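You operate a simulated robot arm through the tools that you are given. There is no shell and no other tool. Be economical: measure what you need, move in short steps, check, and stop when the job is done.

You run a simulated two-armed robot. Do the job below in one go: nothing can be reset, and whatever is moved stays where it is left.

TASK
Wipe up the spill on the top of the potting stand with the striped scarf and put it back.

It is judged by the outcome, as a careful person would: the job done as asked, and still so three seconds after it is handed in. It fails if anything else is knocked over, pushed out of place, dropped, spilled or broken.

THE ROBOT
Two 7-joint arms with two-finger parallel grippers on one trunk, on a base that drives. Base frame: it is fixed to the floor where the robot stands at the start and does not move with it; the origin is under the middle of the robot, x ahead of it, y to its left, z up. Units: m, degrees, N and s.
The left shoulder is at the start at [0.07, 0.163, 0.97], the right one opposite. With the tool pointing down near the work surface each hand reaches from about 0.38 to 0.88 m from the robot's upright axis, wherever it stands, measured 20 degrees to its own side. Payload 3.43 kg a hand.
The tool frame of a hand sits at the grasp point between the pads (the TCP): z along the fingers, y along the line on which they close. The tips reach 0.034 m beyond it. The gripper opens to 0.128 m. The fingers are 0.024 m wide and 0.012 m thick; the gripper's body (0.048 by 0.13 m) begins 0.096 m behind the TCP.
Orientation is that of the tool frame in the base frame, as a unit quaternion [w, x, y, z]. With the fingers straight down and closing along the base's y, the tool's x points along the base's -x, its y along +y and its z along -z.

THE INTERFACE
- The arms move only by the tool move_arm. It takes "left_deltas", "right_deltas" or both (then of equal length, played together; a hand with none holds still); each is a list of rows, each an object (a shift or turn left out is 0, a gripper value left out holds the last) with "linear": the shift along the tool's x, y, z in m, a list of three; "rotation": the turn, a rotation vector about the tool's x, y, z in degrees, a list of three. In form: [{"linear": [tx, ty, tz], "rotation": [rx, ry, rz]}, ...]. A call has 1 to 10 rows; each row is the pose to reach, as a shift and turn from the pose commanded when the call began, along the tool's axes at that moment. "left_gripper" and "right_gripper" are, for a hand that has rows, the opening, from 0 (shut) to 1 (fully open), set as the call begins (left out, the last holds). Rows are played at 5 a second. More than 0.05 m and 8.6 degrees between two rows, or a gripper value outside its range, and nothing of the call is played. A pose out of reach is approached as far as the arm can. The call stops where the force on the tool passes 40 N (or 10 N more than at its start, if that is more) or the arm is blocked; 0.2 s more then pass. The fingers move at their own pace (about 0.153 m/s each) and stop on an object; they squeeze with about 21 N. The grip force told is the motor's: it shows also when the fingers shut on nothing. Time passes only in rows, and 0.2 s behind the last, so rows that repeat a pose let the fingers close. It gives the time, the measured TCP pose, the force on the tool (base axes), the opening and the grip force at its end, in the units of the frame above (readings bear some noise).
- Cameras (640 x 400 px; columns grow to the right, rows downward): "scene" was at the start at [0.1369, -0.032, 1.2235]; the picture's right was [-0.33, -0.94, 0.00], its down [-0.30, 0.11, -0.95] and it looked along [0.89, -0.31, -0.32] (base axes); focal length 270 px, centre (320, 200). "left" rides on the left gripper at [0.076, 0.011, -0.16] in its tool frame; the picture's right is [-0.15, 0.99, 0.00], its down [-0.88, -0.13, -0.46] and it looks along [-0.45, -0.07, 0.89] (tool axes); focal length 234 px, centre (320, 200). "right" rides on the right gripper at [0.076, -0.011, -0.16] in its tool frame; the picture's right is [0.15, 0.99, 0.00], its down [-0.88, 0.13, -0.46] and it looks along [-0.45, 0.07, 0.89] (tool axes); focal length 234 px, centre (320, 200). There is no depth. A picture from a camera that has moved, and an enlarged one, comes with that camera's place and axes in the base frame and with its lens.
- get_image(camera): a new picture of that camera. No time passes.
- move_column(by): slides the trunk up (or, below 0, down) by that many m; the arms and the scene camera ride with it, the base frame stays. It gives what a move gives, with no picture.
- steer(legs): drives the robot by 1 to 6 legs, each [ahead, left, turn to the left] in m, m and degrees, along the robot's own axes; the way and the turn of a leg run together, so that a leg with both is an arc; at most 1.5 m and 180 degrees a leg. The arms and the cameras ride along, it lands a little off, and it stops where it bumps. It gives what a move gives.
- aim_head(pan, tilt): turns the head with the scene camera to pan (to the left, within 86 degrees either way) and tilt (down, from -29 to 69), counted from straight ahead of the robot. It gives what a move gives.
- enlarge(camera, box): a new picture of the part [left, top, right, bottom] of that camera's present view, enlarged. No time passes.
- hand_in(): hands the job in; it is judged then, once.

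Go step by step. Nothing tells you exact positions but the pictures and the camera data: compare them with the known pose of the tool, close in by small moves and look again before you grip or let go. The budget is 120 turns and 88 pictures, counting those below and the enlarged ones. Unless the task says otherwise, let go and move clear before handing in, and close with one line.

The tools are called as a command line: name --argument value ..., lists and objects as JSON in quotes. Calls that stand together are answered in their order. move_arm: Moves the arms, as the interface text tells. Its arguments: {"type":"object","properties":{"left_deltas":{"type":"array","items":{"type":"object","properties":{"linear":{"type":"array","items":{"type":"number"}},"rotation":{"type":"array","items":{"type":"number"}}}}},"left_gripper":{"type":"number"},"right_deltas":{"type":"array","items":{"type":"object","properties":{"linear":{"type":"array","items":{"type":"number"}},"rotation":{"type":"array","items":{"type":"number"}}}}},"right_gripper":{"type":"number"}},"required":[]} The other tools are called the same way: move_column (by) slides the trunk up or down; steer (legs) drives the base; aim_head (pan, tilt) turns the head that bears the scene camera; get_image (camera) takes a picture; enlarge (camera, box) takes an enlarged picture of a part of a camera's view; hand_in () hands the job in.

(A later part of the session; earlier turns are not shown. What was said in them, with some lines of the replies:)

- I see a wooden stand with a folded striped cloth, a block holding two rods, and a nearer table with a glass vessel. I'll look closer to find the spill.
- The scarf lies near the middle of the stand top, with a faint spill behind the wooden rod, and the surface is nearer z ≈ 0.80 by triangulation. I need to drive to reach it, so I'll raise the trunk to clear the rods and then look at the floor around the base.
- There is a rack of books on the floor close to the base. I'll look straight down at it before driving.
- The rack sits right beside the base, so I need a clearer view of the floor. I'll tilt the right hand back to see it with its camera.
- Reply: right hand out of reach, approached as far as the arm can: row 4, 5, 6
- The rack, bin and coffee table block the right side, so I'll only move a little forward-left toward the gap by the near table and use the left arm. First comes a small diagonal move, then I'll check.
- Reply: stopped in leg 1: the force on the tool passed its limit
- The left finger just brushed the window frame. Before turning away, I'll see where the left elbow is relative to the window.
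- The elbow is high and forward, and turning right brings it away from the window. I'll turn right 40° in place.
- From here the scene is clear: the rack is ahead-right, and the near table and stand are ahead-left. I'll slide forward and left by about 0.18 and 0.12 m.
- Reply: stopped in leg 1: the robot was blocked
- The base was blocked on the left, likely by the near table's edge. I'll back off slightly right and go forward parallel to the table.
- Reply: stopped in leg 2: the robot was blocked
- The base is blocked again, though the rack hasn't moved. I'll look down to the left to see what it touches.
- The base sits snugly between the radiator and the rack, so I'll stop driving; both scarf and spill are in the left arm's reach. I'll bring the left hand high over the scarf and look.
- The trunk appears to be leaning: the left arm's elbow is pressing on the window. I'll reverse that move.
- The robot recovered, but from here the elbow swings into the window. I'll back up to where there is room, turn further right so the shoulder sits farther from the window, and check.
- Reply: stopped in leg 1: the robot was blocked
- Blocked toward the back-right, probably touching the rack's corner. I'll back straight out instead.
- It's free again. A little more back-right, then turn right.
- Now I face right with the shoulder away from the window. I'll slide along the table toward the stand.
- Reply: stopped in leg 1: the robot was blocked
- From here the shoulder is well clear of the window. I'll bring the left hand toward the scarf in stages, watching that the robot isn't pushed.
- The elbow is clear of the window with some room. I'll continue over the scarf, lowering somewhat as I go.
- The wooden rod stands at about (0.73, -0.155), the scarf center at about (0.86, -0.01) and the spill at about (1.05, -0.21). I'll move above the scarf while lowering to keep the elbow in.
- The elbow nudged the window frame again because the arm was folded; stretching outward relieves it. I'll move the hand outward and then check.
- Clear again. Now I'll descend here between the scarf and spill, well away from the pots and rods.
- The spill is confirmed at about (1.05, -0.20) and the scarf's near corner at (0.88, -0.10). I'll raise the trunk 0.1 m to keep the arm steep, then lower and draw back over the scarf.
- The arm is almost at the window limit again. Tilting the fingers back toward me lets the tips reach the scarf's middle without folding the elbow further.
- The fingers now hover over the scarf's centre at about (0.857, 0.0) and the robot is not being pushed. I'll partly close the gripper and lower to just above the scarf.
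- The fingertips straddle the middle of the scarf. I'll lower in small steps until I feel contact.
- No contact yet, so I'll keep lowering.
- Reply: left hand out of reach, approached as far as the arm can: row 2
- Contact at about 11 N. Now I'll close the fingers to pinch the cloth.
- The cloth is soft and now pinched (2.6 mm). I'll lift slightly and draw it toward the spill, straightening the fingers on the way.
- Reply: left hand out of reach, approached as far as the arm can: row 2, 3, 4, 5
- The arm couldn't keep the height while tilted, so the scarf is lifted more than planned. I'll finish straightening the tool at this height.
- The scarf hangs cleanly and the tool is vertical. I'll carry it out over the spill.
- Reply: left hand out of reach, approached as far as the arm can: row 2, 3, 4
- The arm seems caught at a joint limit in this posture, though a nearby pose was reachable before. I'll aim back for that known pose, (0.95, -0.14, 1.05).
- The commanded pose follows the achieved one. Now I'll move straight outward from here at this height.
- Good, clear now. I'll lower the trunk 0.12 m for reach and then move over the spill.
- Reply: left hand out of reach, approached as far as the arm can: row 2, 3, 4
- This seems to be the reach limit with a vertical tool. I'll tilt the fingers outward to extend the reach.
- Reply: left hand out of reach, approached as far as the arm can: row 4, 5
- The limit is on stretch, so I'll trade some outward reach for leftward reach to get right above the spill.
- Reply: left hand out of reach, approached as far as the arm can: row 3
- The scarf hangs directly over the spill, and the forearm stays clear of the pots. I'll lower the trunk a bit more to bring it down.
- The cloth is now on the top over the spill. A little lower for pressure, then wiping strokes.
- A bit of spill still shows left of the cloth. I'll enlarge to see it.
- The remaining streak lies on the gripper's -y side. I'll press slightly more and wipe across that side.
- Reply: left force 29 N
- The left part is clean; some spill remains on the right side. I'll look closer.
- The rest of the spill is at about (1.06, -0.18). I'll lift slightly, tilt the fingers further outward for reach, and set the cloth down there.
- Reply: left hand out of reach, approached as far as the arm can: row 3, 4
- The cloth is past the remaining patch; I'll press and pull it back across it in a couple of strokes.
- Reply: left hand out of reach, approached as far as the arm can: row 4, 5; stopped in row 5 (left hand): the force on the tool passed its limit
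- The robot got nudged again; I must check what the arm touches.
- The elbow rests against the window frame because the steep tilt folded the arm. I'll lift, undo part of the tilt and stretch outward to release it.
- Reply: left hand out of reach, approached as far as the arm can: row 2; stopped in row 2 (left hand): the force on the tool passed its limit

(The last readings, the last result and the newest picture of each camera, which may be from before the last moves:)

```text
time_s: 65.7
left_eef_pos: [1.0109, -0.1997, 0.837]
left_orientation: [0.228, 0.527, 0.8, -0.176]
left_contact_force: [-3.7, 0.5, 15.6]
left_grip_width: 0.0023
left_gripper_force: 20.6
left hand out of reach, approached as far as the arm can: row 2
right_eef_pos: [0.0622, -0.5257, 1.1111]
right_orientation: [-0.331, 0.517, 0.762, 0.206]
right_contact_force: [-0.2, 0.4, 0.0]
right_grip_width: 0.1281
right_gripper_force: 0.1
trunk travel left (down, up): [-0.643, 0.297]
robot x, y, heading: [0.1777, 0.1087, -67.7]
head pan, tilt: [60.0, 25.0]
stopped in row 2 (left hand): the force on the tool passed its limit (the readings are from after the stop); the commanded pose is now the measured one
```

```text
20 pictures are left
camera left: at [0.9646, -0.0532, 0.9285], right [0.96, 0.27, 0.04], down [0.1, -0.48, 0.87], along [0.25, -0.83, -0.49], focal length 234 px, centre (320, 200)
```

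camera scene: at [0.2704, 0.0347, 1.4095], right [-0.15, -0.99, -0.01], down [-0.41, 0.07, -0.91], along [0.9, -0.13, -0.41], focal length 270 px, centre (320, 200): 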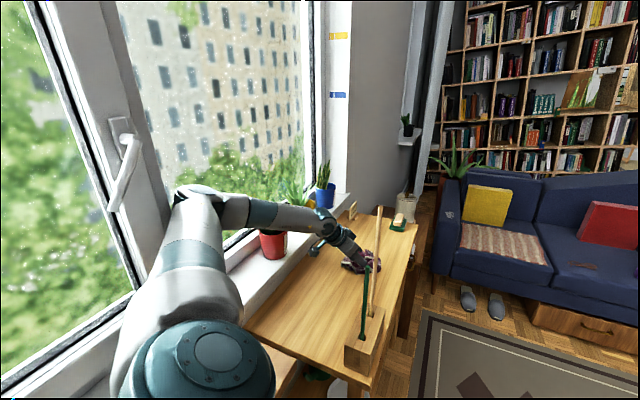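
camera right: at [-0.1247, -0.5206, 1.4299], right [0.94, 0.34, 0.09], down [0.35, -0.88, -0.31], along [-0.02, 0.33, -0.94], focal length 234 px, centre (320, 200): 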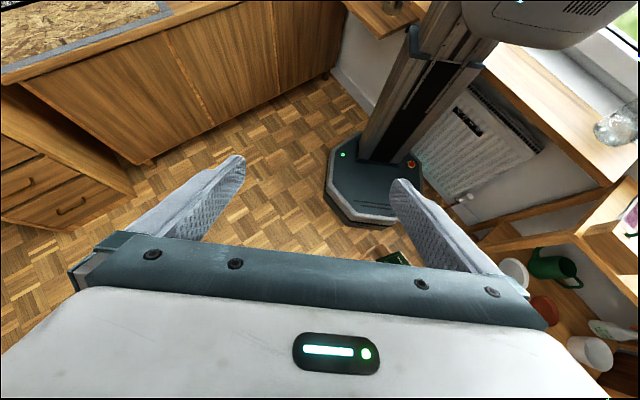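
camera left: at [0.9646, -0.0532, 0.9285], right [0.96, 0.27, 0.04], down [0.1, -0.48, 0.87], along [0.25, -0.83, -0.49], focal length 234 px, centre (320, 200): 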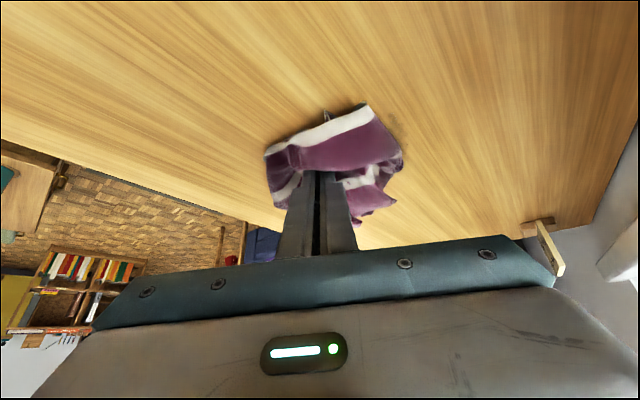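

I'll raise the trunk to lift everything clear, then adjust.

move_column --by 0.06

move_arm --left_deltas '[{"linear": [-0.025, 0, 0.015]}, {"linear": [-0.04, 0, 0.03], "rotation": [0, 6, 0]}, {"linear": [-0.05, 0, 0.038], "rotation": [0, 12, 0]}]'

get_image --camera "left"

```text
time_s: 66.7
left_eef_pos: [1.0108, -0.1981, 0.8939]
left_orientation: [0.224, 0.528, 0.801, -0.174]
left_contact_force: [0.6, 0.1, 0.1]
left_grip_width: 0.0019
left_gripper_force: 21.0
right_eef_pos: [0.0649, -0.5261, 1.1687]
right_orientation: [-0.331, 0.518, 0.761, 0.207]
right_contact_force: [0.4, 0.8, -0.5]
right_grip_width: 0.128
right_gripper_force: 0.0
trunk travel left (down, up): [-0.703, 0.237]
robot x, y, heading: [0.1773, 0.1129, -67.9]
head pan, tilt: [60.0, 25.0]
```

```text
time_s: 67.5
left_eef_pos: [1.006, -0.2324, 0.8981]
left_orientation: [0.156, 0.538, 0.819, -0.126]
left_contact_force: [-0.5, -0.1, 0.3]
left_grip_width: 0.0021
left_gripper_force: 20.7
left hand out of reach, approached as far as the arm can: row 2, 3
right_eef_pos: [0.0642, -0.5242, 1.1719]
right_orientation: [-0.33, 0.517, 0.762, 0.206]
right_contact_force: [1.1, -0.4, 0.6]
right_grip_width: 0.1278
right_gripper_force: 0.0
trunk travel left (down, up): [-0.703, 0.237]
robot x, y, heading: [0.1793, 0.1071, -67.8]
head pan, tilt: [60.0, 25.0]
```

```text
19 pictures are left
camera left: at [0.9669, -0.1039, 1.0153], right [0.96, 0.26, 0.02], down [0.15, -0.62, 0.77], along [0.21, -0.74, -0.64], focal length 234 px, centre (320, 200)
```

left: 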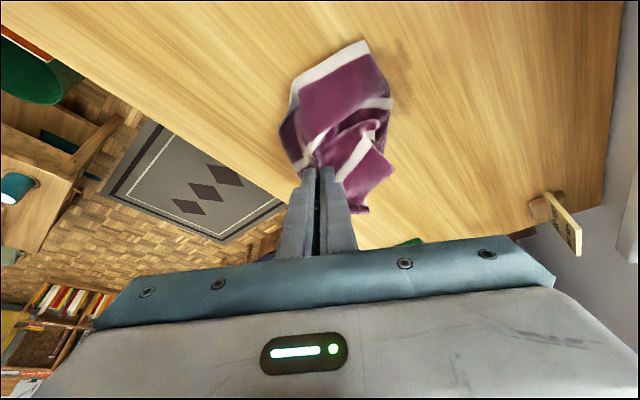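

One faint patch remains at about (1.05, -0.16). I'll shift the cloth over it, then lower.

move_arm --left_deltas '[{"linear": [0.02, 0.023, -0.009]}, {"linear": [0.04, 0.046, -0.018]}, {"linear": [0.058, 0.069, -0.026]}]'

move_column --by -0.05

get_image --camera "left"

```text
time_s: 68.3
left_eef_pos: [1.0015, -0.1573, 0.9006]
left_orientation: [0.146, 0.536, 0.824, -0.111]
left_contact_force: [0.2, -1.0, 0.2]
left_grip_width: 0.002
left_gripper_force: 20.7
left hand out of reach, approached as far as the arm can: row 1, 2, 3
right_eef_pos: [0.0633, -0.528, 1.1692]
right_orientation: [-0.331, 0.519, 0.761, 0.207]
right_contact_force: [-0.5, -0.4, -0.4]
right_grip_width: 0.128
right_gripper_force: 0.0
trunk travel left (down, up): [-0.703, 0.237]
robot x, y, heading: [0.1768, 0.1093, -68.0]
head pan, tilt: [60.0, 25.0]
```

```text
time_s: 69.3
left_eef_pos: [1.0004, -0.157, 0.8519]
left_orientation: [0.146, 0.535, 0.825, -0.109]
left_contact_force: [0.2, 0.9, 0.6]
left_grip_width: 0.0021
left_gripper_force: 20.8
right_eef_pos: [0.0629, -0.5291, 1.1174]
right_orientation: [-0.331, 0.517, 0.761, 0.208]
right_contact_force: [-0.2, 0.6, 0.4]
right_grip_width: 0.128
right_gripper_force: 0.1
trunk travel left (down, up): [-0.653, 0.287]
robot x, y, heading: [0.1752, 0.1105, -68.1]
head pan, tilt: [60.0, 25.0]
```

```text
18 pictures are left
camera left: at [0.9598, -0.0331, 0.9734], right [0.96, 0.27, 0.03], down [0.16, -0.65, 0.74], along [0.22, -0.71, -0.67], focal length 234 px, centre (320, 200)
```

left: 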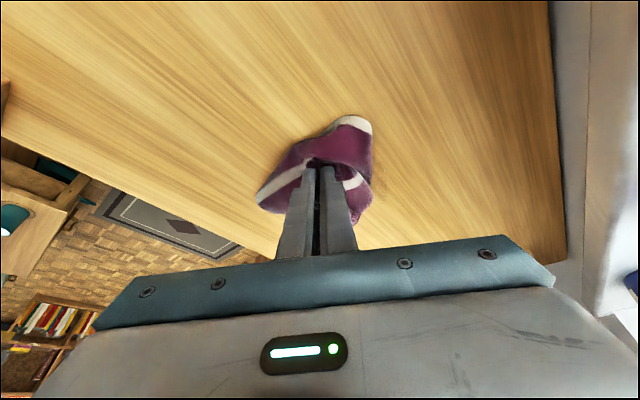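

Leftward motion seems limited by a wrist joint rather than stretch. I'll yaw the tool left along with the shift.

move_arm --left_deltas '[{"linear": [0, 0, 0], "rotation": [-2.7, 0, -7.5]}, {"linear": [-0.005, 0.02, 0.002], "rotation": [-5.5, 0, -15]}, {"linear": [-0.01, 0.04, 0.004], "rotation": [-5.5, 0, -15]}, {"linear": [-0.015, 0.06, 0.006], "rotation": [-5.5, 0, -15]}]'

get_image --camera "left"

```text
time_s: 70.3
left_eef_pos: [1.0636, -0.1422, 0.8507]
left_orientation: [0.157, 0.414, 0.892, -0.088]
left_contact_force: [0.9, 0.4, -0.6]
left_grip_width: 0.0021
left_gripper_force: 20.8
right_eef_pos: [0.065, -0.5233, 1.1211]
right_orientation: [-0.33, 0.518, 0.762, 0.206]
right_contact_force: [-1.0, 0.2, -0.5]
right_grip_width: 0.128
right_gripper_force: 0.2
trunk travel left (down, up): [-0.653, 0.287]
robot x, y, heading: [0.1765, 0.1084, -67.8]
head pan, tilt: [60.0, 25.0]
```

```text
17 pictures are left
camera left: at [0.9922, -0.034, 0.9729], right [0.85, 0.53, 0.02], down [0.34, -0.58, 0.74], along [0.41, -0.62, -0.67], focal length 234 px, centre (320, 200)
```

left: 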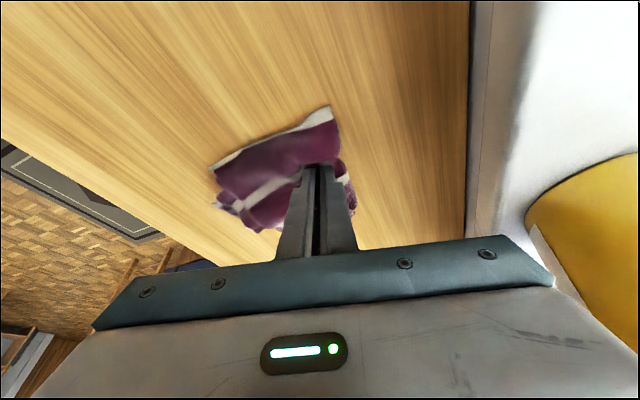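

That solved it: yaw was the limit. Now I'll press and wipe over the patch from this side.

move_arm --left_deltas '[{"linear": [0.004, 0, 0.011]}, {"linear": [-0.024, 0, 0.021]}, {"linear": [-0.043, 0, 0.028]}, {"linear": [-0.043, -0.03, 0.028]}, {"linear": [-0.015, -0.03, 0.018]}, {"linear": [0.013, -0.03, 0.0076]}, {"linear": [-0.015, -0.055, 0.018]}, {"linear": [-0.043, -0.055, 0.028]}, {"linear": [0.004, -0.065, 0.011]}, {"linear": [0.004, -0.095, 0.011]}]'

get_image --camera "left"

```text
refused: row 9 steps farther than a row can; nothing moved
```

```text
16 pictures are left
camera left: at [0.9922, -0.034, 0.9729], right [0.85, 0.53, 0.02], down [0.34, -0.58, 0.74], along [0.41, -0.62, -0.67], focal length 234 px, centre (320, 200)
```

left: 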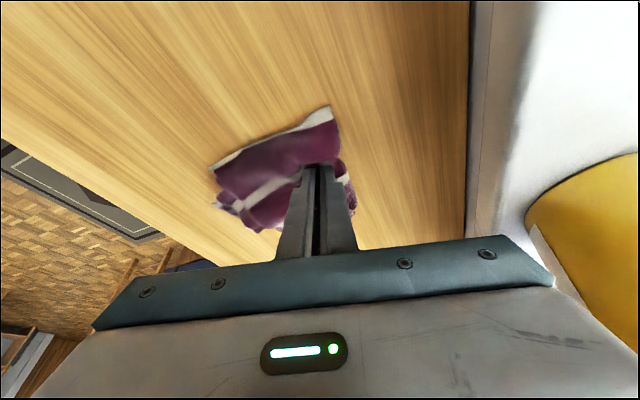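

One step was too large, so I'll repeat the strokes with smaller steps.

move_arm --left_deltas '[{"linear": [0.004, 0, 0.011]}, {"linear": [-0.024, 0, 0.021]}, {"linear": [-0.043, 0, 0.028]}, {"linear": [-0.043, -0.03, 0.028]}, {"linear": [-0.015, -0.03, 0.018]}, {"linear": [0.013, -0.03, 0.0076]}, {"linear": [-0.015, -0.055, 0.018]}, {"linear": [-0.043, -0.055, 0.028]}, {"linear": [-0.01, -0.065, 0.016]}, {"linear": [0.004, -0.095, 0.011]}]'

get_image --camera "left"

```text
time_s: 72.5
left_eef_pos: [0.9897, -0.206, 0.8409]
left_orientation: [0.157, 0.415, 0.892, -0.088]
left_contact_force: [-0.1, 0.5, 0.8]
left_grip_width: 0.0022
left_gripper_force: 21.0
right_eef_pos: [0.0637, -0.5257, 1.1205]
right_orientation: [-0.331, 0.517, 0.761, 0.207]
right_contact_force: [-0.2, 0.4, -0.8]
right_grip_width: 0.1281
right_gripper_force: 0.1
trunk travel left (down, up): [-0.653, 0.287]
robot x, y, heading: [0.1791, 0.1086, -67.9]
head pan, tilt: [60.0, 25.0]
```

```text
15 pictures are left
camera left: at [0.9184, -0.0978, 0.9638], right [0.85, 0.53, 0.02], down [0.34, -0.58, 0.74], along [0.41, -0.62, -0.67], focal length 234 px, centre (320, 200)
```

left: 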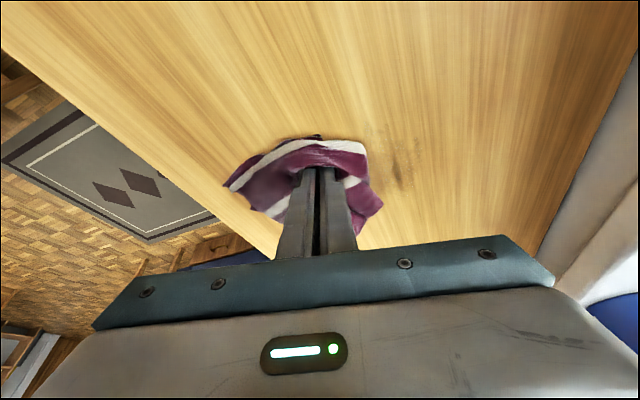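

A thin streak remains from (1.05, -0.15) to (1.08, -0.20). I'll press a few mm lower and stroke along it.

move_arm --left_deltas '[{"linear": [0.0017, 0.045, 0.0047]}, {"linear": [0.0083, 0.09, 0.0023]}, {"linear": [-0.017, 0.085, 0.0115]}, {"linear": [-0.0406, 0.078, 0.02]}, {"linear": [-0.0547, 0.07, 0.025]}, {"linear": [-0.0265, 0.08, 0.015]}, {"linear": [0.011, 0.095, 0.0013]}, {"linear": [-0.0265, 0.1, 0.015]}, {"linear": [-0.05, 0.09, 0.0235]}, {"linear": [-0.0265, 0.07, 0.015]}]'

move_arm --left_deltas '[{"linear": [0, -0.04, 0]}, {"linear": [0.015, -0.075, -0.006]}, {"linear": [0.02, -0.11, -0.02]}]'

get_image --camera "left"

```text
time_s: 74.7
left_eef_pos: [1.0609, -0.183, 0.8374]
left_orientation: [0.158, 0.416, 0.891, -0.091]
left_contact_force: [1.5, 0.9, 11.3]
left_grip_width: 0.002
left_gripper_force: 21.3
right_eef_pos: [0.0633, -0.5214, 1.1225]
right_orientation: [-0.329, 0.518, 0.762, 0.206]
right_contact_force: [-0.6, 1.7, -0.8]
right_grip_width: 0.128
right_gripper_force: 0.0
trunk travel left (down, up): [-0.653, 0.287]
robot x, y, heading: [0.1771, 0.1158, -67.9]
head pan, tilt: [60.0, 25.0]
```

```text
time_s: 75.5
left_eef_pos: [0.9609, -0.2328, 0.8477]
left_orientation: [0.157, 0.415, 0.892, -0.088]
left_contact_force: [-0.7, -0.2, 0.3]
left_grip_width: 0.002
left_gripper_force: 20.9
right_eef_pos: [0.0642, -0.5251, 1.1203]
right_orientation: [-0.33, 0.517, 0.762, 0.206]
right_contact_force: [-0.3, -0.5, -1.4]
right_grip_width: 0.128
right_gripper_force: 0.0
trunk travel left (down, up): [-0.653, 0.287]
robot x, y, heading: [0.1789, 0.1081, -67.9]
head pan, tilt: [60.0, 25.0]
```

```text
14 pictures are left
camera left: at [0.8897, -0.1246, 0.9709], right [0.85, 0.53, 0.02], down [0.34, -0.58, 0.74], along [0.4, -0.62, -0.67], focal length 234 px, centre (320, 200)
```

left: 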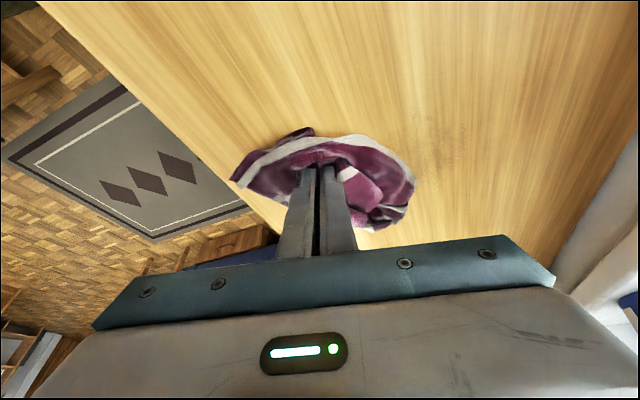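

enlarge --camera "left" --box '[300, 60, 540, 240]'

```text
2.22 times, centred on (420, 150) of left
camera zoom: at [0.8897, -0.1246, 0.9709], right [0.85, 0.53, 0.02], down [0.34, -0.58, 0.74], along [0.4, -0.62, -0.67], focal length 520 px, centre (98, 311)
```

zoom: 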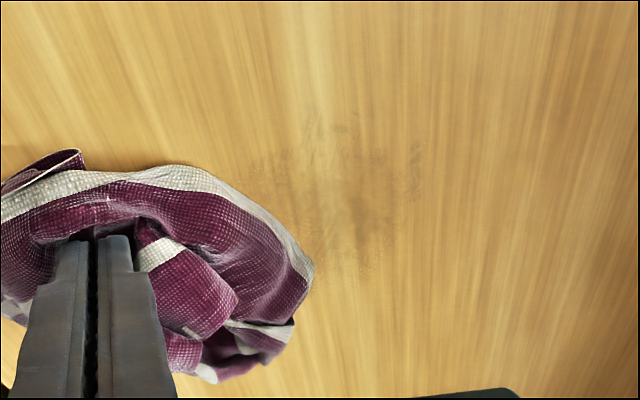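

Mostly gone; only faint traces remain. One more thorough pass with a touch more pressure.

move_arm --left_deltas '[{"linear": [0.0044, 0.04, 0.0122]}, {"linear": [0.0044, 0.08, 0.0122]}, {"linear": [0.0138, 0.12, 0.0088]}, {"linear": [-0.0238, 0.115, 0.0225]}, {"linear": [-0.052, 0.1, 0.0327]}, {"linear": [-0.0238, 0.09, 0.0225]}, {"linear": [0.0138, 0.1, 0.0088]}, {"linear": [-0.0238, 0.13, 0.0225]}, {"linear": [-0.0473, 0.12, 0.031]}, {"linear": [-0.0144, 0.12, 0.019]}]'

move_arm --left_deltas '[{"linear": [0.028, -0.01, -0.01]}, {"linear": [0, -0.03, 0]}, {"linear": [-0.03, -0.03, 0.011]}, {"linear": [-0.03, 0.01, 0.011]}, {"linear": [0, 0.02, 0]}, {"linear": [0.028, 0, -0.01]}, {"linear": [0, -0.035, 0]}, {"linear": [0, -0.075, 0]}, {"linear": [0, -0.115, -0.005]}, {"linear": [0, -0.145, -0.02]}]'

enlarge --camera "left" --box '[300, 60, 540, 240]'

```text
time_s: 77.7
left_eef_pos: [1.0648, -0.1689, 0.8374]
left_orientation: [0.16, 0.415, 0.891, -0.09]
left_contact_force: [4.0, -1.8, 18.1]
left_grip_width: 0.0019
left_gripper_force: 20.9
right_eef_pos: [0.062, -0.5209, 1.1218]
right_orientation: [-0.329, 0.517, 0.763, 0.205]
right_contact_force: [0.1, 1.2, 0.0]
right_grip_width: 0.1281
right_gripper_force: 0.0
trunk travel left (down, up): [-0.653, 0.287]
robot x, y, heading: [0.1773, 0.1126, -67.8]
head pan, tilt: [60.0, 25.0]
```

```text
time_s: 79.9
left_eef_pos: [0.9487, -0.257, 0.8561]
left_orientation: [0.156, 0.415, 0.892, -0.088]
left_contact_force: [-0.1, 0.0, 0.2]
left_grip_width: 0.0022
left_gripper_force: 21.2
right_eef_pos: [0.0637, -0.5247, 1.1209]
right_orientation: [-0.33, 0.518, 0.761, 0.207]
right_contact_force: [-0.1, -0.1, -0.8]
right_grip_width: 0.128
right_gripper_force: 0.1
trunk travel left (down, up): [-0.653, 0.287]
robot x, y, heading: [0.1756, 0.1058, -67.8]
head pan, tilt: [60.0, 25.0]
```

```text
2.22 times, centred on (420, 150) of left
camera zoom: at [0.8781, -0.1495, 0.9784], right [0.85, 0.53, 0.02], down [0.34, -0.58, 0.74], along [0.41, -0.62, -0.67], focal length 520 px, centre (98, 311)
```

zoom: 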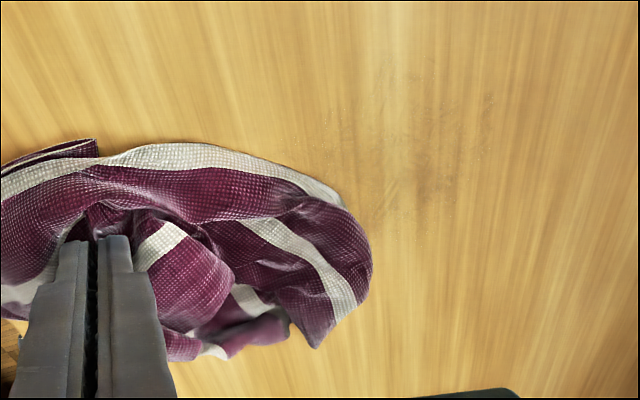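

Fading with each pass. Two more sets of strokes over the same area.

move_arm --left_deltas '[{"linear": [0.0075, 0.04, 0.0207]}, {"linear": [0.0075, 0.085, 0.0207]}, {"linear": [0.0357, 0.1, 0.0104]}, {"linear": [-0.002, 0.1, 0.024]}, {"linear": [-0.0348, 0.11, 0.036]}, {"linear": [-0.0113, 0.13, 0.0275]}, {"linear": [0.0263, 0.13, 0.0139]}, {"linear": [-0.0066, 0.15, 0.0258]}, {"linear": [-0.0348, 0.145, 0.036]}, {"linear": [-0.0113, 0.12, 0.0275]}]'

move_arm --left_deltas '[{"linear": [0, -0.04, 0]}, {"linear": [0, 0, 0]}, {"linear": [0.02, -0.04, -0.007]}, {"linear": [0.02, 0, -0.007]}, {"linear": [-0.015, -0.025, 0.005]}, {"linear": [-0.02, 0.015, 0.007]}, {"linear": [0, -0.03, 0]}, {"linear": [0, 0.015, 0]}, {"linear": [0.015, -0.03, -0.005]}, {"linear": [0, 0, 0]}]'

move_arm --left_deltas '[{"linear": [0.02, 0, -0.007]}, {"linear": [-0.02, -0.01, 0.007]}, {"linear": [0.02, -0.02, -0.007]}, {"linear": [-0.02, -0.03, 0.007]}, {"linear": [0.02, -0.04, -0.007]}, {"linear": [-0.01, -0.06, 0.0035]}, {"linear": [0, -0.09, 0]}, {"linear": [0, -0.125, -0.01]}, {"linear": [0, -0.155, -0.025]}]'

enlarge --camera "left" --box '[300, 60, 540, 240]'

```text
time_s: 82.1
left_eef_pos: [1.0557, -0.1988, 0.8381]
left_orientation: [0.161, 0.414, 0.891, -0.091]
left_contact_force: [8.0, 0.7, 28.8]
left_grip_width: 0.0016
left_gripper_force: 21.0
right_eef_pos: [0.062, -0.5221, 1.1224]
right_orientation: [-0.329, 0.518, 0.762, 0.207]
right_contact_force: [-0.3, -0.4, 0.8]
right_grip_width: 0.1279
right_gripper_force: 0.0
trunk travel left (down, up): [-0.653, 0.287]
robot x, y, heading: [0.1784, 0.1062, -68.0]
head pan, tilt: [60.0, 25.0]
```

```text
time_s: 84.3
left_eef_pos: [1.051, -0.1984, 0.8378]
left_orientation: [0.159, 0.415, 0.891, -0.089]
left_contact_force: [-10.0, 0.2, 35.7]
left_grip_width: 0.0016
left_gripper_force: 21.0
right_eef_pos: [0.0597, -0.5238, 1.1211]
right_orientation: [-0.328, 0.518, 0.762, 0.208]
right_contact_force: [0.4, -0.9, 0.8]
right_grip_width: 0.1281
right_gripper_force: 0.0
trunk travel left (down, up): [-0.653, 0.287]
robot x, y, heading: [0.1777, 0.1094, -67.9]
head pan, tilt: [60.0, 25.0]
```

```text
time_s: 86.3
left_eef_pos: [0.9327, -0.29, 0.8608]
left_orientation: [0.156, 0.415, 0.892, -0.089]
left_contact_force: [0.6, -0.1, 0.0]
left_grip_width: 0.0019
left_gripper_force: 20.8
right_eef_pos: [0.0635, -0.5247, 1.1205]
right_orientation: [-0.33, 0.518, 0.762, 0.207]
right_contact_force: [0.1, -0.6, -1.0]
right_grip_width: 0.1282
right_gripper_force: 0.1
trunk travel left (down, up): [-0.653, 0.287]
robot x, y, heading: [0.1775, 0.1093, -67.9]
head pan, tilt: [60.0, 25.0]
```

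```text
2.22 times, centred on (420, 150) of left
camera zoom: at [0.8603, -0.182, 0.9824], right [0.85, 0.53, 0.02], down [0.34, -0.58, 0.74], along [0.4, -0.62, -0.67], focal length 520 px, centre (98, 311)
```

zoom: 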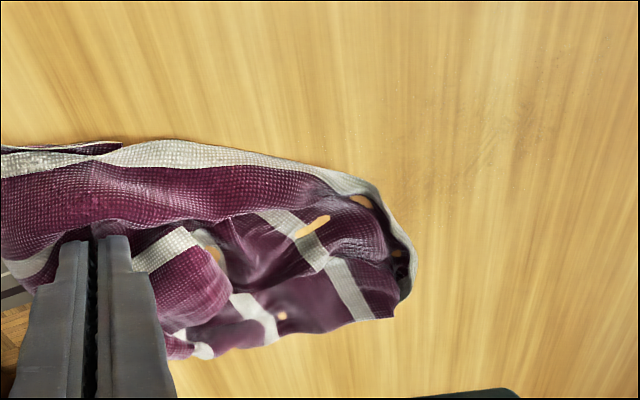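

Only a barely visible trace is left. One final pass, with slightly lighter pressure, finishing with a lift.

move_arm --left_deltas '[{"linear": [0.0164, 0.04, 0.0163]}, {"linear": [0.0258, 0.08, 0.0129]}, {"linear": [0.0352, 0.12, 0.0094]}, {"linear": [0.0484, 0.16, 0.0047]}, {"linear": [0.0164, 0.17, 0.0163]}, {"linear": [-0.0165, 0.16, 0.0283]}, {"linear": [0.0164, 0.15, 0.0163]}, {"linear": [0.0484, 0.15, 0.0047]}, {"linear": [0.0352, 0.185, 0.0094]}, {"linear": [-0.0024, 0.18, 0.0231]}]'

move_arm --left_deltas '[{"linear": [-0.03, 0, 0.01]}, {"linear": [0, -0.02, 0]}, {"linear": [0.03, -0.02, -0.01]}, {"linear": [0, -0.035, 0]}, {"linear": [-0.03, -0.035, 0.01]}, {"linear": [0, -0.01, 0]}, {"linear": [0.03, 0, -0.01]}, {"linear": [0, -0.02, 0]}, {"linear": [0.03, -0.03, -0.03]}, {"linear": [0.03, -0.03, -0.075]}]'

move_arm --left_deltas '[{"linear": [0.02, -0.04, -0.015]}, {"linear": [0.04, -0.08, -0.03]}]'

get_image --camera "left"

```text
time_s: 88.5
left_eef_pos: [1.074, -0.1804, 0.8378]
left_orientation: [0.159, 0.414, 0.892, -0.089]
left_contact_force: [-2.4, 3.2, 23.0]
left_grip_width: 0.0022
left_gripper_force: 20.5
right_eef_pos: [0.0632, -0.5239, 1.1212]
right_orientation: [-0.33, 0.517, 0.762, 0.207]
right_contact_force: [0.1, -0.1, 0.3]
right_grip_width: 0.1279
right_gripper_force: 0.0
trunk travel left (down, up): [-0.653, 0.287]
robot x, y, heading: [0.1752, 0.1061, -67.7]
head pan, tilt: [60.0, 25.0]
```

```text
time_s: 90.7
left_eef_pos: [1.0166, -0.1585, 0.8923]
left_orientation: [0.156, 0.415, 0.892, -0.089]
left_contact_force: [0.3, -1.1, -0.3]
left_grip_width: 0.0019
left_gripper_force: 20.8
right_eef_pos: [0.063, -0.5234, 1.1211]
right_orientation: [-0.33, 0.517, 0.762, 0.206]
right_contact_force: [0.3, 0.3, -0.2]
right_grip_width: 0.1279
right_gripper_force: 0.1
trunk travel left (down, up): [-0.653, 0.287]
robot x, y, heading: [0.1795, 0.1101, -67.8]
head pan, tilt: [60.0, 25.0]
```

```text
time_s: 91.3
left_eef_pos: [0.9245, -0.1736, 0.9083]
left_orientation: [0.157, 0.415, 0.892, -0.09]
left_contact_force: [0.3, -0.1, -0.7]
left_grip_width: 0.0019
left_gripper_force: 21.0
right_eef_pos: [0.065, -0.5259, 1.12]
right_orientation: [-0.331, 0.518, 0.761, 0.207]
right_contact_force: [0.3, 0.7, -0.8]
right_grip_width: 0.1282
right_gripper_force: 0.0
trunk travel left (down, up): [-0.653, 0.287]
robot x, y, heading: [0.1787, 0.1094, -68.0]
head pan, tilt: [60.0, 25.0]
```

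```text
10 pictures are left
camera left: at [0.8537, -0.0646, 1.0304], right [0.85, 0.53, 0.02], down [0.34, -0.58, 0.74], along [0.41, -0.62, -0.67], focal length 234 px, centre (320, 200)
```

left: 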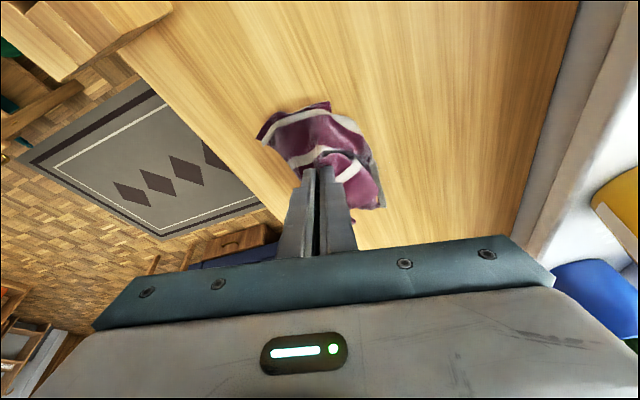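

The top looks clean. I'll verify with one enlargement.

enlarge --camera "left" --box '[350, 90, 510, 210]'

```text
3.33 times, centred on (430, 150) of left
camera zoom: at [0.8537, -0.0646, 1.0304], right [0.85, 0.53, 0.02], down [0.34, -0.58, 0.74], along [0.41, -0.62, -0.67], focal length 781 px, centre (-47, 367)
```

zoom: 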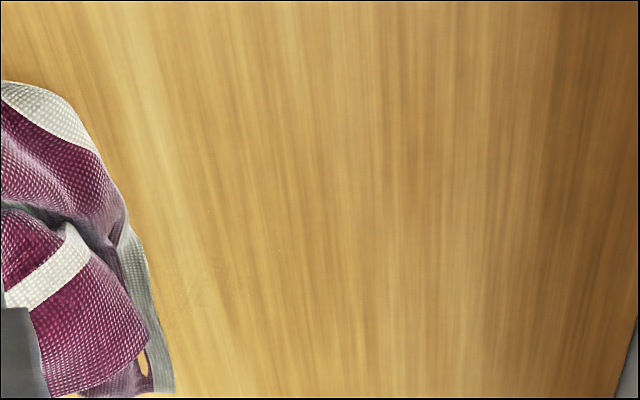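

There is still a barely visible trace near (1.05, -0.19). One last short set of strokes there.

move_arm --left_deltas '[{"linear": [-0.016, 0.029, 0.02]}, {"linear": [-0.032, 0.058, 0.04]}, {"linear": [-0.047, 0.087, 0.062]}, {"linear": [-0.047, 0.087, 0.092]}, {"linear": [-0.019, 0.087, 0.082]}, {"linear": [-0.047, 0.1, 0.092]}, {"linear": [-0.075, 0.09, 0.102]}, {"linear": [-0.047, 0.075, 0.092]}, {"linear": [-0.019, 0.07, 0.082]}, {"linear": [-0.047, 0.06, 0.092]}]'

move_arm --left_deltas '[{"linear": [-0.028, 0, 0.01]}, {"linear": [0, 0.03, 0]}, {"linear": [0.03, 0.03, -0.01]}, {"linear": [0, 0.05, 0]}, {"linear": [-0.03, 0.045, 0.01]}, {"linear": [0, 0.02, 0]}, {"linear": [0.028, 0, -0.01]}, {"linear": [0, -0.02, 0]}, {"linear": [0.02, -0.03, -0.03]}, {"linear": [0.03, -0.03, -0.075]}]'

move_arm --left_deltas '[{"linear": [0.02, -0.04, -0.015]}, {"linear": [0.04, -0.08, -0.03]}]'

enlarge --camera "left" --box '[240, 40, 520, 250]'

```text
time_s: 93.5
left_eef_pos: [1.0236, -0.1955, 0.8389]
left_orientation: [0.157, 0.414, 0.892, -0.09]
left_contact_force: [-1.8, 0.0, 7.4]
left_grip_width: 0.0018
left_gripper_force: 21.4
right_eef_pos: [0.0651, -0.526, 1.121]
right_orientation: [-0.331, 0.517, 0.762, 0.206]
right_contact_force: [-0.4, -0.8, -0.3]
right_grip_width: 0.1279
right_gripper_force: 0.1
trunk travel left (down, up): [-0.653, 0.287]
robot x, y, heading: [0.1795, 0.1047, -68.2]
head pan, tilt: [60.0, 25.0]
```

```text
time_s: 95.7
left_eef_pos: [0.9637, -0.1693, 0.8967]
left_orientation: [0.156, 0.415, 0.892, -0.09]
left_contact_force: [0.1, -0.3, 0.0]
left_grip_width: 0.0019
left_gripper_force: 21.0
right_eef_pos: [0.0619, -0.5243, 1.1221]
right_orientation: [-0.329, 0.517, 0.763, 0.205]
right_contact_force: [-1.0, 0.1, 0.2]
right_grip_width: 0.1283
right_gripper_force: 0.0
trunk travel left (down, up): [-0.653, 0.287]
robot x, y, heading: [0.1773, 0.1068, -67.7]
head pan, tilt: [60.0, 25.0]
```

```text
time_s: 96.3
left_eef_pos: [0.874, -0.186, 0.9148]
left_orientation: [0.157, 0.415, 0.892, -0.088]
left_contact_force: [0.1, -0.2, -0.6]
left_grip_width: 0.002
left_gripper_force: 20.9
right_eef_pos: [0.0652, -0.5265, 1.1203]
right_orientation: [-0.33, 0.518, 0.762, 0.206]
right_contact_force: [-0.5, 0.4, -0.2]
right_grip_width: 0.1279
right_gripper_force: 0.0
trunk travel left (down, up): [-0.653, 0.287]
robot x, y, heading: [0.1748, 0.1049, -68.1]
head pan, tilt: [60.0, 25.0]
```

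```text
1.90 times, centred on (380, 145) of left
camera zoom: at [0.8014, -0.0774, 1.0362], right [0.85, 0.53, 0.02], down [0.34, -0.58, 0.74], along [0.41, -0.62, -0.67], focal length 446 px, centre (206, 305)
```

zoom: 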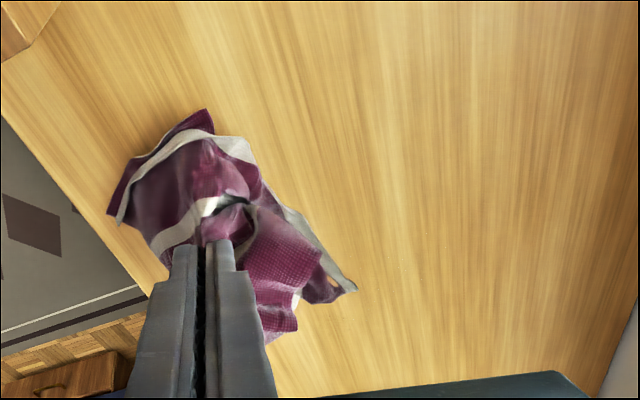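

The spill is gone. Now to return the scarf: raise the trunk for the steep arm posture, straighten the tool and come back over the scarf's original place.

move_column --by 0.22

move_arm --left_deltas '[{"linear": [0.012, 0.028, 0.019], "rotation": [0, 6.7, 0]}, {"linear": [0.024, 0.056, 0.038], "rotation": [0, 13.4, 0]}, {"linear": [0.035, 0.085, 0.056], "rotation": [0, 20, 0]}]'

get_image --camera "scene"

```text
time_s: 98.6
left_eef_pos: [0.8739, -0.1851, 1.1346]
left_orientation: [0.157, 0.415, 0.892, -0.09]
left_contact_force: [0.5, 0.7, -0.2]
left_grip_width: 0.0021
left_gripper_force: 21.2
right_eef_pos: [0.0646, -0.5241, 1.3416]
right_orientation: [-0.33, 0.518, 0.762, 0.206]
right_contact_force: [-0.2, -0.1, 0.7]
right_grip_width: 0.1278
right_gripper_force: 0.0
trunk travel left (down, up): [-0.873, 0.067]
robot x, y, heading: [0.1767, 0.1071, -67.8]
head pan, tilt: [60.0, 25.0]
```

```text
time_s: 99.4
left_eef_pos: [0.9314, -0.1222, 1.0661]
left_orientation: [-0.002, 0.424, 0.905, -0.015]
left_contact_force: [-0.1, -0.1, -0.9]
left_grip_width: 0.0019
left_gripper_force: 21.1
right_eef_pos: [0.0645, -0.5241, 1.3411]
right_orientation: [-0.331, 0.517, 0.762, 0.206]
right_contact_force: [0.7, 0.0, 0.5]
right_grip_width: 0.1278
right_gripper_force: 0.2
trunk travel left (down, up): [-0.873, 0.067]
robot x, y, heading: [0.1757, 0.1083, -67.8]
head pan, tilt: [60.0, 25.0]
```

```text
7 pictures are left
camera scene: at [0.2882, 0.0468, 1.6363], right [-0.14, -0.99, 0.0], down [-0.42, 0.06, -0.91], along [0.9, -0.12, -0.42], focal length 270 px, centre (320, 200)
```

scene: 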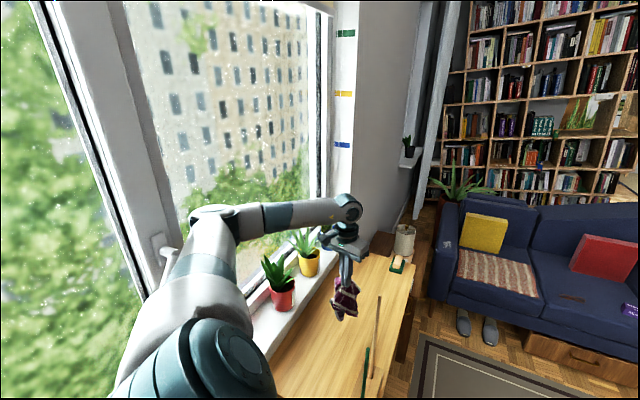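

Now lower and draw inward with the backward tilt, the way I did for the pickup.

move_arm --left_deltas '[{"linear": [0, 0, 0.04]}, {"linear": [0, 0, 0.08]}, {"linear": [0.02, 0.004, 0.11]}, {"linear": [0.05, 0.01, 0.115]}, {"linear": [0.08, 0.014, 0.115], "rotation": [0, 8, 0]}, {"linear": [0.104, 0.018, 0.115], "rotation": [0, 16, 0]}, {"linear": [0.124, 0.022, 0.115], "rotation": [0, 24, 0]}]'

get_image --camera "left"

```text
time_s: 101.0
left_eef_pos: [0.8668, -0.0114, 0.9496]
left_orientation: [-0.189, 0.417, 0.886, 0.073]
left_contact_force: [-0.2, 0.3, 0.0]
left_grip_width: 0.0016
left_gripper_force: 21.2
right_eef_pos: [0.0679, -0.5219, 1.3421]
right_orientation: [-0.331, 0.517, 0.762, 0.206]
right_contact_force: [-0.5, 1.0, 0.4]
right_grip_width: 0.1279
right_gripper_force: 0.1
trunk travel left (down, up): [-0.873, 0.067]
robot x, y, heading: [0.1796, 0.1073, -67.7]
head pan, tilt: [60.0, 25.0]
```

```text
6 pictures are left
camera left: at [0.8735, 0.0044, 1.1263], right [0.84, 0.53, -0.09], down [0.54, -0.84, 0.07], along [-0.03, -0.11, -0.99], focal length 234 px, centre (320, 200)
```

left: 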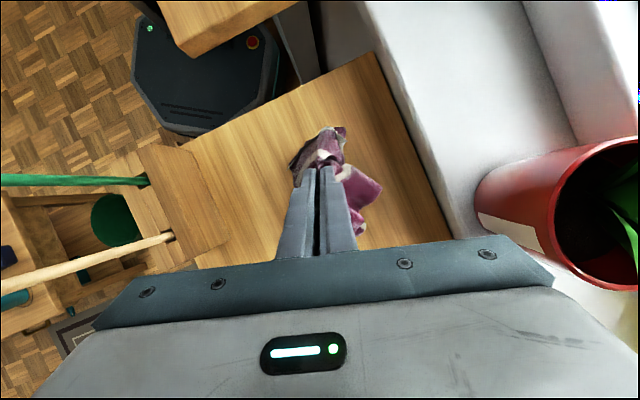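

Perfectly over the original spot with no pushing. I'll lower the scarf to the surface.

move_arm --left_deltas '[{"linear": [-0.011, 0, 0.024]}, {"linear": [-0.022, 0, 0.048]}, {"linear": [-0.032, 0, 0.072]}, {"linear": [-0.041, 0, 0.092]}]'

get_image --camera "left"

```text
time_s: 102.0
left_eef_pos: [0.8643, -0.018, 0.8489]
left_orientation: [-0.188, 0.418, 0.886, 0.072]
left_contact_force: [-0.9, -1.0, 0.9]
left_grip_width: 0.0018
left_gripper_force: 21.5
right_eef_pos: [0.0651, -0.5253, 1.3416]
right_orientation: [-0.33, 0.518, 0.761, 0.207]
right_contact_force: [1.3, 0.8, -0.2]
right_grip_width: 0.1281
right_gripper_force: 0.0
trunk travel left (down, up): [-0.873, 0.067]
robot x, y, heading: [0.1731, 0.1099, -67.7]
head pan, tilt: [60.0, 25.0]
```

```text
5 pictures are left
camera left: at [0.8712, -0.0016, 1.0246], right [0.84, 0.53, -0.09], down [0.53, -0.84, 0.07], along [-0.03, -0.11, -0.99], focal length 234 px, centre (320, 200)
```

left: 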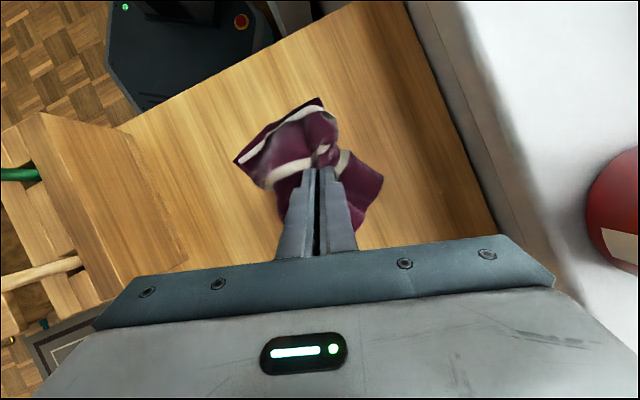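

The scarf is lying on its original spot. I'll release it slowly and lift away.

move_arm --left_deltas '[{"linear": [-0.002, 0, 0.005]}, {"linear": [-0.002, 0, 0.005]}, {"linear": [-0.002, 0, 0.005]}]' --left_gripper 0.35

move_arm --left_deltas '[{"linear": [0.008, 0, -0.018]}, {"linear": [0.016, 0, -0.036]}, {"linear": [0.032, 0, -0.073]}, {"linear": [0.044, 0, -0.1]}]'

get_image --camera "left"

```text
time_s: 102.8
left_eef_pos: [0.8641, -0.0181, 0.8437]
left_orientation: [-0.189, 0.418, 0.886, 0.072]
left_contact_force: [-0.3, 0.0, 0.5]
left_grip_width: 0.0445
left_gripper_force: 0.0
right_eef_pos: [0.0648, -0.5246, 1.3405]
right_orientation: [-0.33, 0.518, 0.762, 0.206]
right_contact_force: [0.6, -0.2, -0.9]
right_grip_width: 0.1281
right_gripper_force: 0.1
trunk travel left (down, up): [-0.873, 0.067]
robot x, y, heading: [0.1798, 0.1085, -67.9]
head pan, tilt: [60.0, 25.0]
```

```text
time_s: 103.8
left_eef_pos: [0.8633, -0.0167, 0.9534]
left_orientation: [-0.189, 0.417, 0.886, 0.071]
left_contact_force: [-0.5, -0.3, 1.3]
left_grip_width: 0.045
left_gripper_force: 0.0
right_eef_pos: [0.0641, -0.5245, 1.3413]
right_orientation: [-0.33, 0.518, 0.762, 0.206]
right_contact_force: [-0.8, 0.0, -1.1]
right_grip_width: 0.1282
right_gripper_force: 0.1
trunk travel left (down, up): [-0.873, 0.067]
robot x, y, heading: [0.1771, 0.1068, -67.7]
head pan, tilt: [60.0, 25.0]
```

```text
4 pictures are left
camera left: at [0.8711, 0.0001, 1.1294], right [0.84, 0.53, -0.09], down [0.53, -0.84, 0.08], along [-0.03, -0.11, -0.99], focal length 234 px, centre (320, 200)
```

left: 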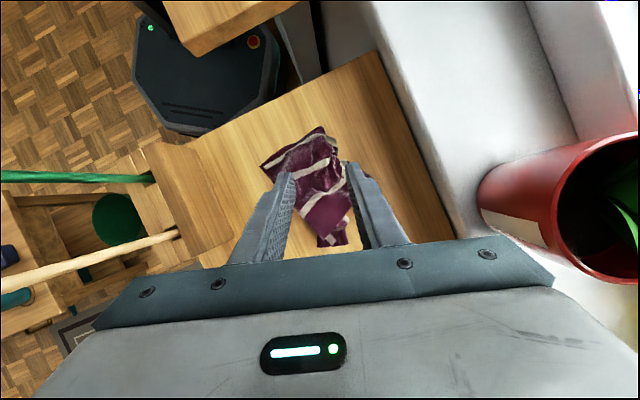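

The scarf lies about where it was, within a few cm. I'll move the hand outward and up, clear of everything, and take a final look.

move_arm --left_deltas '[{"linear": [-0.02, 0, -0.025], "rotation": [0, -6, 0]}, {"linear": [-0.036, 0, -0.043], "rotation": [0, -12, 0]}, {"linear": [-0.053, 0, -0.065], "rotation": [0, -18, 0]}, {"linear": [-0.071, 0, -0.086], "rotation": [0, -24, 0]}, {"linear": [-0.098, 0, -0.11], "rotation": [0, -24, 0]}]'

move_column --by 0.06

get_image --camera "scene"

```text
time_s: 105.0
left_eef_pos: [0.954, -0.119, 1.0158]
left_orientation: [0.0, 0.423, 0.906, -0.016]
left_contact_force: [1.5, 0.2, 0.1]
left_grip_width: 0.0446
left_gripper_force: 0.0
right_eef_pos: [0.0685, -0.526, 1.3408]
right_orientation: [-0.332, 0.517, 0.761, 0.206]
right_contact_force: [0.6, 0.3, -0.9]
right_grip_width: 0.128
right_gripper_force: 0.1
trunk travel left (down, up): [-0.873, 0.067]
robot x, y, heading: [0.1801, 0.1085, -67.7]
head pan, tilt: [60.0, 25.0]
```

```text
time_s: 106.0
left_eef_pos: [0.9521, -0.1189, 1.0745]
left_orientation: [0.0, 0.424, 0.905, -0.017]
left_contact_force: [0.0, 0.5, 0.1]
left_grip_width: 0.0448
left_gripper_force: 0.0
right_eef_pos: [0.0645, -0.5237, 1.4016]
right_orientation: [-0.33, 0.519, 0.761, 0.207]
right_contact_force: [0.5, -0.3, -0.9]
right_grip_width: 0.1281
right_gripper_force: 0.0
trunk travel left (down, up): [-0.933, 0.007]
robot x, y, heading: [0.1804, 0.1099, -68.1]
head pan, tilt: [60.0, 25.0]
```

```text
3 pictures are left
camera scene: at [0.2869, 0.0476, 1.6963], right [-0.14, -0.99, 0.0], down [-0.42, 0.06, -0.91], along [0.9, -0.12, -0.42], focal length 270 px, centre (320, 200)
```

scene: 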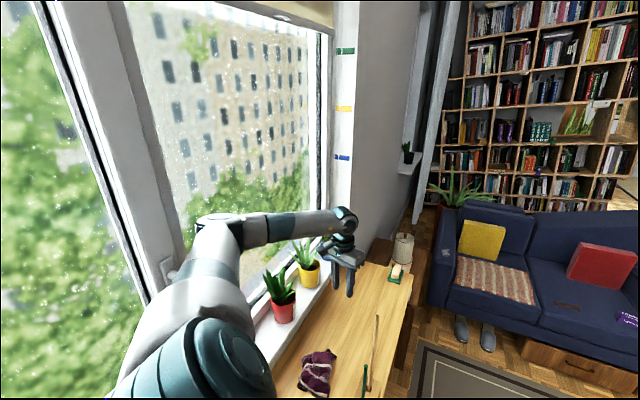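

The scarf is in place and the pots and rods are standing. One last enlarged check of the top.

enlarge --camera "scene" --box '[250, 240, 430, 400]'

```text
2.50 times, centred on (340, 320) of scene
camera zoom: at [0.2869, 0.0476, 1.6963], right [-0.14, -0.99, 0.0], down [-0.42, 0.06, -0.91], along [0.9, -0.12, -0.42], focal length 675 px, centre (270, -100)
```

zoom: 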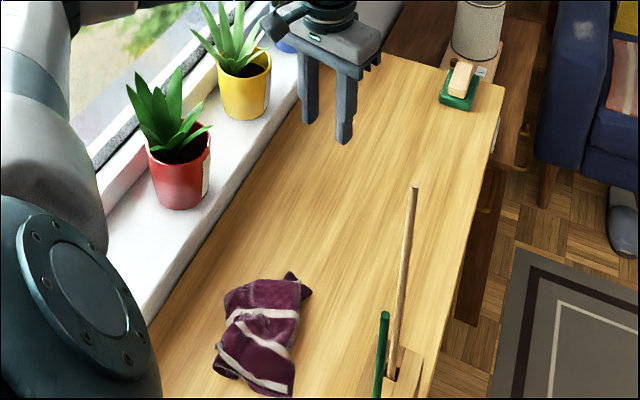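

The stand top is clean, the scarf is back in place, and nothing else has been disturbed. I'm handing in.

hand_in

```text
The job is handed in.
```

I wiped up the spill with the striped scarf and put the scarf back within a few centimetres of where it was, though it is rumpled rather than neatly folded. The arm bumped the window frame several times, but in the final pictures the pots, rods and the rest of the stand were still in place.
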